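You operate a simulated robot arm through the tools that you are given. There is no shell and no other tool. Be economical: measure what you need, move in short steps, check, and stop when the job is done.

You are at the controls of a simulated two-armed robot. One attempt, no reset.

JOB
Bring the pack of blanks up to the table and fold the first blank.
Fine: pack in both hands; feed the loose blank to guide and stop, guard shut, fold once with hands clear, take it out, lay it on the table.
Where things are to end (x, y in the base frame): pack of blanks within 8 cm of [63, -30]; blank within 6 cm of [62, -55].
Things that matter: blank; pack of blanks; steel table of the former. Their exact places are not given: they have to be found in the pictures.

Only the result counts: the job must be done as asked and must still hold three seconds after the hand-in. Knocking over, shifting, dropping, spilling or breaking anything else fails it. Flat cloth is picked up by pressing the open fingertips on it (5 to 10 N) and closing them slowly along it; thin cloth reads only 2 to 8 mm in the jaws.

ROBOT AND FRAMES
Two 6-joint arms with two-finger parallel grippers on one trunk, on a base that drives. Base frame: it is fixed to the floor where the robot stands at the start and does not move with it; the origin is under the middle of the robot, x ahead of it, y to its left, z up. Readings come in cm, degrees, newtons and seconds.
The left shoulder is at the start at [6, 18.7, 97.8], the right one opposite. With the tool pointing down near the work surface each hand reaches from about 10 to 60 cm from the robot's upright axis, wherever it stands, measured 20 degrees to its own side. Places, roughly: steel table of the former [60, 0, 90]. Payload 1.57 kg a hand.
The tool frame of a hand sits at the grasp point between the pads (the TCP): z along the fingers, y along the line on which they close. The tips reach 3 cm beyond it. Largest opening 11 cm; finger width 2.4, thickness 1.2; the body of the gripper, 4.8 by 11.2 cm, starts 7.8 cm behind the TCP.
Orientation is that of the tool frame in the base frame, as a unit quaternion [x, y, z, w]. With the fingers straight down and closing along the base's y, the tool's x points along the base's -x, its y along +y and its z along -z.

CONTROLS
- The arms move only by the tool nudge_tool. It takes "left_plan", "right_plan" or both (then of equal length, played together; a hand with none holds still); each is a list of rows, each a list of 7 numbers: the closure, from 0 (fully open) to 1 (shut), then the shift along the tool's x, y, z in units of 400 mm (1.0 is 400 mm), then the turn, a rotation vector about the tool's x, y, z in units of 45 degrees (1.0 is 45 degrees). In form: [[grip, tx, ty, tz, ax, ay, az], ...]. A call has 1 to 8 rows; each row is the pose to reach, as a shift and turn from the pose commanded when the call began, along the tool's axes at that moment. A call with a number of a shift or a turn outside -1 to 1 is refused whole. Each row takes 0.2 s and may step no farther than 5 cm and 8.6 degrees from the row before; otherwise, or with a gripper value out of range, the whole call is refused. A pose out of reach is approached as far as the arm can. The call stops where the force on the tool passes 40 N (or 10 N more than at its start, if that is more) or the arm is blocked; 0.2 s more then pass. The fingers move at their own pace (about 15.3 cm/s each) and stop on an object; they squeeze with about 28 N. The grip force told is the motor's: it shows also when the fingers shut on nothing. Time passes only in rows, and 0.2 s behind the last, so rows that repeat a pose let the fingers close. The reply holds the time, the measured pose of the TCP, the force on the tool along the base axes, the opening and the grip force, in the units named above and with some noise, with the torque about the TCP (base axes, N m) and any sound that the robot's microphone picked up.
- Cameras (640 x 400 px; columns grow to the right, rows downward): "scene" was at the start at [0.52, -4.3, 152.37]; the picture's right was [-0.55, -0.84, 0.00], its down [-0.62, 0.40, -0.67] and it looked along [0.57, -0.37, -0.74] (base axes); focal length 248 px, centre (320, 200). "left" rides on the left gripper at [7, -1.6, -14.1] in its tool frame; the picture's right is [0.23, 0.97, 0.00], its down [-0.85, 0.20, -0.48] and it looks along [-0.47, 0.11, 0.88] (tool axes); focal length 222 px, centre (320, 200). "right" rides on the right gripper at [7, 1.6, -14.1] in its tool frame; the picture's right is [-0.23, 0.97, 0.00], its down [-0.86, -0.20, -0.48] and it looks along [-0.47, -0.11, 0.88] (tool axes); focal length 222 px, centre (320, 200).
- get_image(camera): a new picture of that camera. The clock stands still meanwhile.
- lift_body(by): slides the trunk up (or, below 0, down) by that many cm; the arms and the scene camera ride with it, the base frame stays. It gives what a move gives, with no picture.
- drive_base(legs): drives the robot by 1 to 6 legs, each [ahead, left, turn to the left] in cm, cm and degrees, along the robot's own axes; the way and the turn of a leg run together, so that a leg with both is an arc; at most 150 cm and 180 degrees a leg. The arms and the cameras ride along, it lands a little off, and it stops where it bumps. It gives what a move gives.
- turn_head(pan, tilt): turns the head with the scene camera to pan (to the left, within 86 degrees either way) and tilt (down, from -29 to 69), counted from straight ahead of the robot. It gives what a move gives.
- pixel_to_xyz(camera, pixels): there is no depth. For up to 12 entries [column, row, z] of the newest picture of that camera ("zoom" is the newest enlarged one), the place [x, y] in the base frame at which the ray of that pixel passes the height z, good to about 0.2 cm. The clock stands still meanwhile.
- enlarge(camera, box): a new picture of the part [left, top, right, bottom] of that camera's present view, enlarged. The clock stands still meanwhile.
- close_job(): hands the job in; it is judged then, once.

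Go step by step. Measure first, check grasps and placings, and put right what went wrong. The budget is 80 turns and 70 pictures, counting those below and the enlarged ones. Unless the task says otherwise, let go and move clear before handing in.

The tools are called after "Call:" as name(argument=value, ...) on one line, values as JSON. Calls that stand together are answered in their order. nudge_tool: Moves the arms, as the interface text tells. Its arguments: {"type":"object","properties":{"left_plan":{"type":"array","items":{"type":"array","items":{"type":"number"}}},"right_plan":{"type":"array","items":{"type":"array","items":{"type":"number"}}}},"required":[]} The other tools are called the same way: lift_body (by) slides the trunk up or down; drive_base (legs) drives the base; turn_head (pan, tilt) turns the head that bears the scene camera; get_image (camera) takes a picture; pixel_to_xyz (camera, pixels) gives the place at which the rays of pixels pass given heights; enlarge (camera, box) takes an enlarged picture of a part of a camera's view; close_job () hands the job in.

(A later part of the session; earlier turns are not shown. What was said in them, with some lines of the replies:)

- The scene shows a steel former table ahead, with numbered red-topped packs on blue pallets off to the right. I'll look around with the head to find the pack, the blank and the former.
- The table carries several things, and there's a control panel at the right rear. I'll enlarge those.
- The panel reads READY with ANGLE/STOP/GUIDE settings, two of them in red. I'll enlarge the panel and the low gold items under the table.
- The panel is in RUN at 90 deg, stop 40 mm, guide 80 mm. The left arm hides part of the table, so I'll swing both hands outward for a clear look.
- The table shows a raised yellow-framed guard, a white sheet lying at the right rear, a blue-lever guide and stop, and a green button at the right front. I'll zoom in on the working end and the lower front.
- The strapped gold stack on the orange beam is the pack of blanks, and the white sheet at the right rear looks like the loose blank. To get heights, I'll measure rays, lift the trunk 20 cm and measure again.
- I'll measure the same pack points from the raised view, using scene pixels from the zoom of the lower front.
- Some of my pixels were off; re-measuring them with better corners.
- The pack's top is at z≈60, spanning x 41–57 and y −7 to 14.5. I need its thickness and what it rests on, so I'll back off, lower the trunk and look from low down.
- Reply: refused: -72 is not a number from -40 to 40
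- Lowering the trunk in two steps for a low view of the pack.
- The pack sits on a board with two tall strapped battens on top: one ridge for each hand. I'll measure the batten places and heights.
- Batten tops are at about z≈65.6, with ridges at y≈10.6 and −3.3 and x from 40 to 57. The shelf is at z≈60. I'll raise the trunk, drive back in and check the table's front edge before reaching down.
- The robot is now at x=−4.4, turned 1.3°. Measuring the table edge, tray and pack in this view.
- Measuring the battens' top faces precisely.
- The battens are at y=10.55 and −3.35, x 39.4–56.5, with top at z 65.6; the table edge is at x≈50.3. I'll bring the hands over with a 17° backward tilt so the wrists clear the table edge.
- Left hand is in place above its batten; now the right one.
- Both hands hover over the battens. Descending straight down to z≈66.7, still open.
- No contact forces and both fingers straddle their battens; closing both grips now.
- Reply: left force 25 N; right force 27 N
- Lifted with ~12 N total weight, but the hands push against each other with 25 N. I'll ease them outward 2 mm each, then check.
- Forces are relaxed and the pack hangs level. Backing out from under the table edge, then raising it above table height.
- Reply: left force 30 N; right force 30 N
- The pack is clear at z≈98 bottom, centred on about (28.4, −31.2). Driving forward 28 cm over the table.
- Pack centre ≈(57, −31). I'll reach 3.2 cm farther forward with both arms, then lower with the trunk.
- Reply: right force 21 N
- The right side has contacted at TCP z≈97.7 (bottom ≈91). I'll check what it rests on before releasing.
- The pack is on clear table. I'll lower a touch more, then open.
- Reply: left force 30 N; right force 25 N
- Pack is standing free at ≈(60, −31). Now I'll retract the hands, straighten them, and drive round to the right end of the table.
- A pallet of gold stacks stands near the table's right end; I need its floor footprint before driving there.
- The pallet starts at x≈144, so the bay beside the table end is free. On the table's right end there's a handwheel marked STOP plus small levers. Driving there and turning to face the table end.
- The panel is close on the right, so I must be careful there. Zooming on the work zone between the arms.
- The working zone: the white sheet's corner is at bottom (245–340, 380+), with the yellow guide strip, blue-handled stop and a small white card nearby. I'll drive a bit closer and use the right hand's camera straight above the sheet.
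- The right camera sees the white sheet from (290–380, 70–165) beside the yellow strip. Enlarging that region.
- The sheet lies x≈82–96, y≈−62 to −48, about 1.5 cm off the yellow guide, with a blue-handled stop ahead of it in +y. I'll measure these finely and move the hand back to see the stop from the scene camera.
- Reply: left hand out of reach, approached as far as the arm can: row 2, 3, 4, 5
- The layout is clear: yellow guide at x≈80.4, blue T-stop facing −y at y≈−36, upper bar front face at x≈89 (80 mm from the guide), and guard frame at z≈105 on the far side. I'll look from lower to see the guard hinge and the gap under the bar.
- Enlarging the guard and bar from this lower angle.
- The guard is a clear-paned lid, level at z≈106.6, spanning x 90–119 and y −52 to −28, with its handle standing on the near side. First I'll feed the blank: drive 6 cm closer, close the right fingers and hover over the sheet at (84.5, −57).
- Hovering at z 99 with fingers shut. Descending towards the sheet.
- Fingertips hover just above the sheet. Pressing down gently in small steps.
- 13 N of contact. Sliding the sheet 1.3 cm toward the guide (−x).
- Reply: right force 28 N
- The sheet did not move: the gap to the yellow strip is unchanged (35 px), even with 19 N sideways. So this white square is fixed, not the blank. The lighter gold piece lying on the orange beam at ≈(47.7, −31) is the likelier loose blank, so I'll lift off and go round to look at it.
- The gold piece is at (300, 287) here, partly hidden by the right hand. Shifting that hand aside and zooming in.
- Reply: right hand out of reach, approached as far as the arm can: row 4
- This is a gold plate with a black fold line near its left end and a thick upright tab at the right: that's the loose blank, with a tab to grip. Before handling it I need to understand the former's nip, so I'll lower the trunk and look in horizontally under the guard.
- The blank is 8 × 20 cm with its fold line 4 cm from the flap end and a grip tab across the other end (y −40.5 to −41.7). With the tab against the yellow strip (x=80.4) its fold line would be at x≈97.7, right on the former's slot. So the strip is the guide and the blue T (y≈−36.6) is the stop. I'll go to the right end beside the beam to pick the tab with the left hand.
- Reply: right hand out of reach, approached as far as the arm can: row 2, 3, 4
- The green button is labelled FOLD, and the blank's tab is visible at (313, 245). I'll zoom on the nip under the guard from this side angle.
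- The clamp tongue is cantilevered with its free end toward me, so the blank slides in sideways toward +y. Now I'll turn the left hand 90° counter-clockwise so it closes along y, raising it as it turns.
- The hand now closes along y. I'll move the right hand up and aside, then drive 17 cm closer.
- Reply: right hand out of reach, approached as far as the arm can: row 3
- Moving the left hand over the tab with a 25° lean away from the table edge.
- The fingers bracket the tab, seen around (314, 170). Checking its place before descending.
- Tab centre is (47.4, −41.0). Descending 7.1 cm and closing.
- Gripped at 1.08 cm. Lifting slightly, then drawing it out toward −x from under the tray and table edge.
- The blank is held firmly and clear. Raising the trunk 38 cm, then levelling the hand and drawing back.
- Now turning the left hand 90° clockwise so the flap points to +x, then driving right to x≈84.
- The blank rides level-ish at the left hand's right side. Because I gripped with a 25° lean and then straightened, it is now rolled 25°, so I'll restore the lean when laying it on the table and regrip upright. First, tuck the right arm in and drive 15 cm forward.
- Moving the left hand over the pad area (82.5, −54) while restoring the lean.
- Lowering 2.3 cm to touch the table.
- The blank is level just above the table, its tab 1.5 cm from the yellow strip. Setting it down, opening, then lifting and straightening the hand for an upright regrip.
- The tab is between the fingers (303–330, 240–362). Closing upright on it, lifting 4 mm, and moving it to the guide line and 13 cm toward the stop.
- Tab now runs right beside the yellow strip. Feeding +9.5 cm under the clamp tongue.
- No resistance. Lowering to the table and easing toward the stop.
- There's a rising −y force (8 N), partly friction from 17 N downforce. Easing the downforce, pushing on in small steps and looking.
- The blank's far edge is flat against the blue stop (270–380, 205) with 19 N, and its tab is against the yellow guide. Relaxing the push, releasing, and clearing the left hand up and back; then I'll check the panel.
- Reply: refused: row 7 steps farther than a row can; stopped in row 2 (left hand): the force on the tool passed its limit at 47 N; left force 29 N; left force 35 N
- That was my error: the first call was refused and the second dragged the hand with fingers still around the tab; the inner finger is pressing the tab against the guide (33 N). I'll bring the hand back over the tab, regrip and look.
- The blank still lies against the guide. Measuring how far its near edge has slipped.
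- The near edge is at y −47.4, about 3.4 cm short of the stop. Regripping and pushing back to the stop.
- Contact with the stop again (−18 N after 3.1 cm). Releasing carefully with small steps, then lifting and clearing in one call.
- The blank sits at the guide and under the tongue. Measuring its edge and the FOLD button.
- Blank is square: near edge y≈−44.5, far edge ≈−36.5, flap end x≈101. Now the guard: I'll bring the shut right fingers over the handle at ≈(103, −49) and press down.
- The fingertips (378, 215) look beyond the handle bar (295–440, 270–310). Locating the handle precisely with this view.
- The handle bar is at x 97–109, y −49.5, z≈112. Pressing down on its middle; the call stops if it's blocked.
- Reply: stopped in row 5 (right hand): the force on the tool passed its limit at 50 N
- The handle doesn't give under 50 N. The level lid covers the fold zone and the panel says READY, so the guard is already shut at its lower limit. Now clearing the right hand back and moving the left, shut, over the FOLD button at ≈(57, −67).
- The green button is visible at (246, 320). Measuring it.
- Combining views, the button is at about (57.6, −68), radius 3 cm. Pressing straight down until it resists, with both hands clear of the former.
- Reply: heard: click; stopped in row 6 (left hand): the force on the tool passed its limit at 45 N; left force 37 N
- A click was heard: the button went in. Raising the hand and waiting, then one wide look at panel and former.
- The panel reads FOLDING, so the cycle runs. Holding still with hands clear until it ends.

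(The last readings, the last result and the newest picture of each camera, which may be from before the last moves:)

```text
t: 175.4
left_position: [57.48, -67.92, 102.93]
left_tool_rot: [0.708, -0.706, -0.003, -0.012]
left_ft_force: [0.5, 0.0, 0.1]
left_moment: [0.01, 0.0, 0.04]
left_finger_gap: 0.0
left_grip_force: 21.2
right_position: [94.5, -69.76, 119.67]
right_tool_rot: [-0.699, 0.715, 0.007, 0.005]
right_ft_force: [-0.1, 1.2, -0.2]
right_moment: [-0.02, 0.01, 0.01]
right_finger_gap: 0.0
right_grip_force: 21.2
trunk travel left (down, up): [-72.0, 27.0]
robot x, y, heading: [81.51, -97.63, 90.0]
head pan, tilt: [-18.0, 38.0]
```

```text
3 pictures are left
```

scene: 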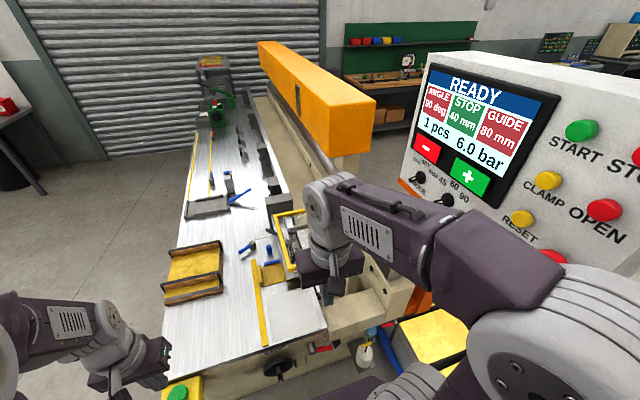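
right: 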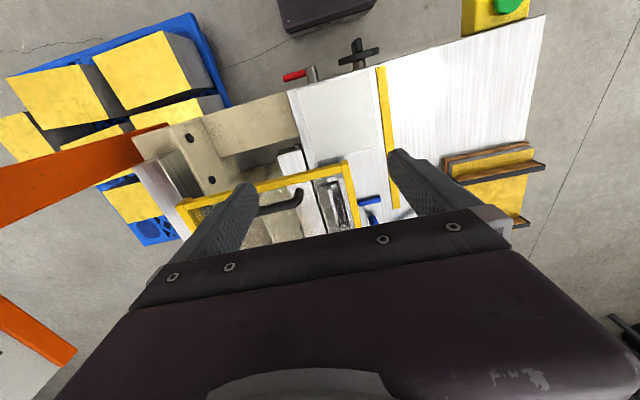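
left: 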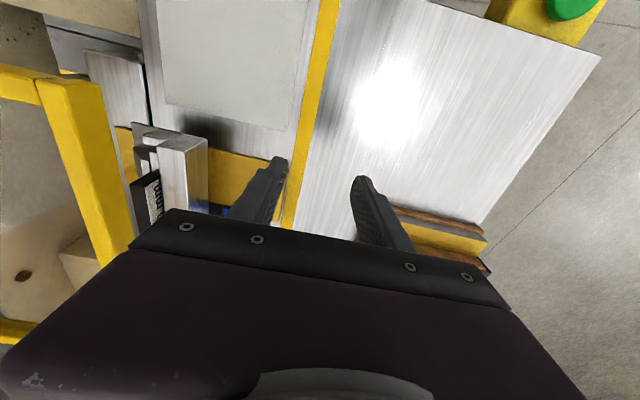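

The panel shows READY with 1 pcs: the fold is done. Now bringing the left hand back over the tab, part open.

Call:
nudge_tool(left_plan=[[0.7, -0.08, -0.073, 0, 0, 0, 0], [0.7, -0.16, -0.146, 0, 0, 0, 0], [0.7, -0.239, -0.219, 0, 0, 0, 0], [0.7, -0.319, -0.2925, 0, 0, 0, 0], [0.7, -0.398, -0.366, 0, 0, 0, 0], [0.7, -0.478, -0.439, 0, 0, 0, 0], [0.7, -0.558, -0.512, 0, 0, 0, 0], [0.7, -0.6375, -0.585, 0, 0, 0, 0]])

Call:
enlarge(camera="left", box=[140, 0, 500, 225])

Call:
pixel_to_xyz(camera="zoom", pixels=[[320, 260, 93], [320, 340, 93], [280, 260, 93], [240, 240, 91.2]])

```text
t: 177.2
left_position: [80.88, -41.77, 103.61]
left_tool_rot: [0.708, -0.706, -0.001, -0.011]
left_ft_force: [-0.1, 0.4, -0.2]
left_moment: [0.0, 0.0, 0.0]
left_finger_gap: 3.27
left_grip_force: 0.1
right_position: [94.64, -69.54, 119.54]
right_tool_rot: [-0.699, 0.715, 0.007, 0.005]
right_ft_force: [0.3, -0.8, -0.2]
right_moment: [-0.03, -0.02, 0.03]
right_finger_gap: 0.0
right_grip_force: 21.4
trunk travel left (down, up): [-72.0, 27.0]
robot x, y, heading: [81.55, -97.15, 89.9]
head pan, tilt: [-18.0, 38.0]
```

```text
1.78 times, centred on (320, 112) of left
```

zoom: 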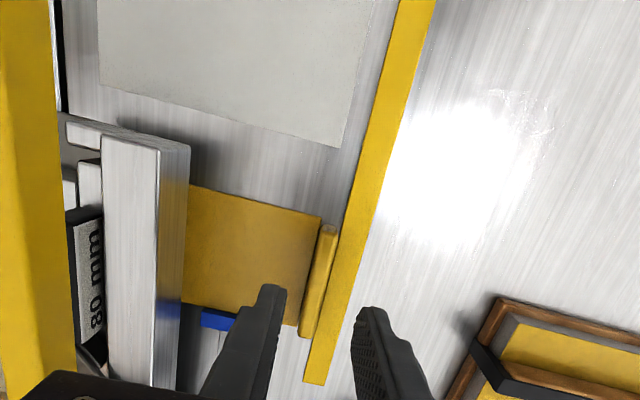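

```text
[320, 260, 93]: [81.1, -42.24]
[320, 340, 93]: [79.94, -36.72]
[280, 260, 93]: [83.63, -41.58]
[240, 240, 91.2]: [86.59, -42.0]
```

Tab is centred between the fingers at (81.1, −42). Descending and gripping.

Call:
nudge_tool(left_plan=[[0.7, 0, -0.002, 0.1, 0, 0, 0], [0.7, 0, -0.003, 0.18, 0, 0, 0], [0.7, 0, -0.003, 0.213, 0, 0, 0], [0.7, 0, -0.003, 0.213, 0, 0, 0], [0.85, 0, -0.003, 0.213, 0, 0, 0], [1, 0, -0.003, 0.213, 0, 0, 0], [1, 0, -0.003, 0.213, 0, 0, 0]])

```text
t: 178.8
left_position: [81.17, -41.79, 95.53]
left_tool_rot: [0.708, -0.706, -0.002, -0.012]
left_ft_force: [0.9, 0.4, -0.1]
left_moment: [0.0, -0.01, 0.0]
left_finger_gap: 1.07
left_grip_force: 28.1
right_position: [94.6, -69.61, 119.66]
right_tool_rot: [-0.699, 0.715, 0.007, 0.006]
right_ft_force: [0.0, 0.0, 0.7]
right_moment: [0.0, -0.01, -0.04]
right_finger_gap: 0.0
right_grip_force: 21.6
trunk travel left (down, up): [-72.0, 27.0]
robot x, y, heading: [81.29, -97.65, 89.7]
head pan, tilt: [-18.0, 38.0]
```

Gripped at 1.07 cm. Drawing the folded blank out along −y from the tongue, then lifting.

Call:
nudge_tool(left_plan=[[1, 0.0, -0.002, -0.004, 0, 0, 0], [1, 0.09, -0.003, -0.005, 0, 0, 0], [1, 0.18, -0.003, -0.005, 0, 0, 0], [1, 0.27, -0.003, -0.005, 0, 0, 0], [1, 0.365, -0.003, -0.005, 0, 0, 0], [1, 0.365, -0.003, -0.06, 0, 0, 0], [1, 0.365, -0.003, -0.16, 0, 0, 0], [1, 0.365, -0.003, -0.2, 0, 0, 0]])

```text
t: 180.7
left_position: [81.12, -56.63, 103.2]
left_tool_rot: [0.708, -0.706, -0.003, -0.012]
left_ft_force: [0.4, 0.6, -0.1]
left_moment: [0.03, 0.04, -0.03]
left_finger_gap: 1.09
left_grip_force: 27.5
right_position: [94.54, -69.89, 119.62]
right_tool_rot: [-0.699, 0.715, 0.008, 0.006]
right_ft_force: [-0.8, 0.8, 0.9]
right_moment: [-0.02, -0.01, 0.01]
right_finger_gap: 0.0
right_grip_force: 21.6
trunk travel left (down, up): [-72.0, 27.0]
robot x, y, heading: [82.37, -97.4, 89.8]
head pan, tilt: [-18.0, 38.0]
5 turns are left
```

The blank came out freely. Carrying it 28 cm toward −x and lowering it to the table at ≈(62, −55).

Call:
nudge_tool(left_plan=[[1, 0, 0.1, 0, 0, 0, 0], [1, 0, 0.2, 0, 0, 0, 0], [1, 0, 0.3, 0, 0, 0, 0], [1, 0, 0.4, 0, 0, 0, 0], [1, 0, 0.5, 0, 0, 0, 0], [1, 0, 0.6, 0, 0, 0, 0], [1, 0, 0.695, 0, 0, 0, 0], [1, 0, 0.695, 0, 0, 0, 0]])

Call:
nudge_tool(left_plan=[[1, 0, 0, 0.08, 0, 0, 0], [1, 0, 0, 0.15, 0, 0, 0], [1, 0, 0, 0.18, 0, 0, 0], [1, 0, 0, 0.193, 0, 0, 0], [1, 0, 0, 0.193, 0, 0, 0]])

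Call:
get_image(camera="left")

Call:
pixel_to_xyz(camera="left", pixels=[[320, 140, 91.2], [200, 140, 91.2], [320, 100, 91]])

```text
t: 182.4
left_position: [53.6, -56.7, 102.6]
left_tool_rot: [0.708, -0.706, -0.004, -0.011]
left_ft_force: [0.1, 0.2, -0.7]
left_moment: [0.01, 0.05, 0.0]
left_finger_gap: 1.09
left_grip_force: 28.4
right_position: [94.54, -69.77, 119.55]
right_tool_rot: [-0.699, 0.715, 0.007, 0.005]
right_ft_force: [0.1, 0.1, 1.2]
right_moment: [-0.01, 0.01, -0.02]
right_finger_gap: 0.0
right_grip_force: 20.9
trunk travel left (down, up): [-72.0, 27.0]
robot x, y, heading: [81.54, -97.35, 89.9]
head pan, tilt: [-18.0, 38.0]
```

```text
t: 183.7
left_position: [53.65, -56.73, 94.98]
left_tool_rot: [0.708, -0.706, -0.005, -0.013]
left_ft_force: [1.3, 2.8, 16.7]
left_moment: [-0.02, -0.01, 0.02]
left_finger_gap: 1.12
left_grip_force: 27.3
right_position: [94.67, -69.94, 119.73]
right_tool_rot: [-0.699, 0.715, 0.008, 0.006]
right_ft_force: [-0.2, -0.2, -0.5]
right_moment: [-0.02, 0.02, -0.02]
right_finger_gap: 0.0
right_grip_force: 21.7
trunk travel left (down, up): [-72.0, 27.0]
robot x, y, heading: [81.79, -97.49, 90.1]
head pan, tilt: [-18.0, 38.0]
```

```text
1 pictures are left
```

left: 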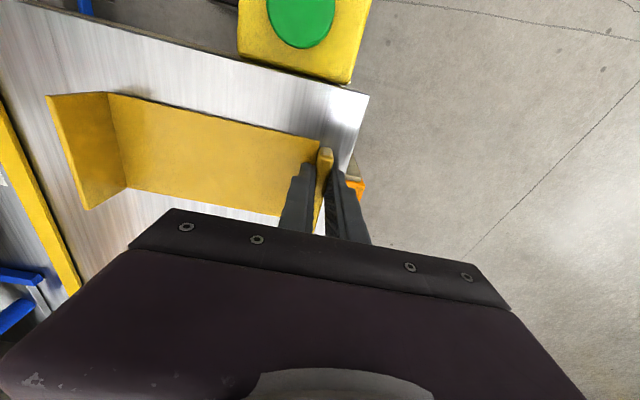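

```text
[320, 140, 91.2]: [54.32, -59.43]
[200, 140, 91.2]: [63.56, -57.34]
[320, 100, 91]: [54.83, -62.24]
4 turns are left
```

The folded blank with its upright flap lies on the table, tab at x≈53.6. Opening and lifting straight up.

Call:
nudge_tool(left_plan=[[1, 0, 0, -0.003, 0, 0, 0], [0.9, 0, 0, -0.003, 0, 0, 0], [0.75, 0, 0, -0.003, 0, 0, 0], [0.7, 0, 0, -0.003, 0, 0, 0], [0.7, 0, 0, -0.003, 0, 0, 0], [0.7, 0, 0, -0.08, 0, 0, 0], [0.7, 0, 0, -0.18, 0, 0, 0], [0.7, 0, 0, -0.28, 0, 0, 0]])

Call:
turn_head(pan=10, tilt=45)

Call:
get_image(camera="scene")

```text
t: 185.4
left_position: [53.64, -56.9, 106.49]
left_tool_rot: [0.709, -0.705, -0.003, -0.012]
left_ft_force: [0.0, -0.3, -0.5]
left_moment: [0.0, 0.0, -0.02]
left_finger_gap: 3.32
left_grip_force: 0.1
right_position: [94.58, -69.63, 119.61]
right_tool_rot: [-0.699, 0.715, 0.007, 0.006]
right_ft_force: [0.9, -0.7, 0.2]
right_moment: [-0.01, -0.02, -0.01]
right_finger_gap: 0.0
right_grip_force: 21.3
trunk travel left (down, up): [-72.0, 27.0]
robot x, y, heading: [81.96, -97.73, 89.9]
head pan, tilt: [-18.0, 38.0]
```

```text
t: 186.4
left_position: [53.68, -56.85, 106.41]
left_tool_rot: [0.708, -0.706, -0.002, -0.012]
left_ft_force: [0.7, -0.1, 0.4]
left_moment: [0.01, -0.01, 0.0]
left_finger_gap: 3.31
left_grip_force: 0.2
right_position: [94.51, -69.7, 119.7]
right_tool_rot: [-0.699, 0.715, 0.007, 0.005]
right_ft_force: [0.8, -0.8, 0.4]
right_moment: [0.0, -0.01, 0.01]
right_finger_gap: 0.0
right_grip_force: 21.2
trunk travel left (down, up): [-72.0, 27.0]
robot x, y, heading: [81.6, -97.57, 89.7]
head pan, tilt: [10.0, 45.0]
```

```text
0 pictures are left
3 turns are left
```

scene: 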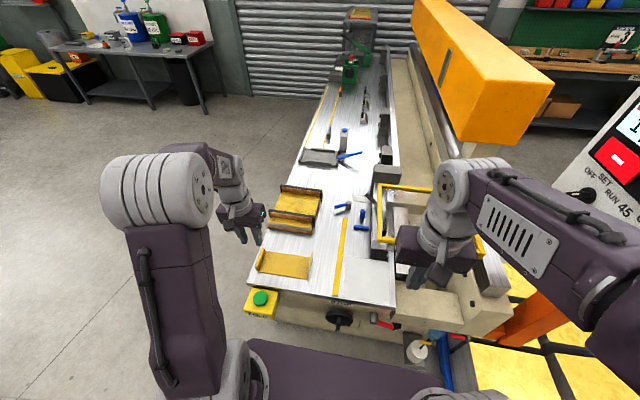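

The folded blank lies free near (62–63, −55), the pack stands at about (60, −31), and both hands are clear. Handing in.

Call:
close_job()

```text
The job is handed in.
```

The job is handed in: the pack of blanks is on the table at about (60, −31). The first blank was fed to guide and stop, and folded once (counter reads 1 pcs) with hands clear. It now lies on the table at about (62–63, −55).

- **Guard:** I did not move it. It didn't give when I pressed the handle down, and the cycle ran when I pressed FOLD, so I took it as already shut.
- **Slip during feeding:** A mistaken move of mine pulled the blank about 3.4 cm off the stop. I pushed it back against the stop before folding.
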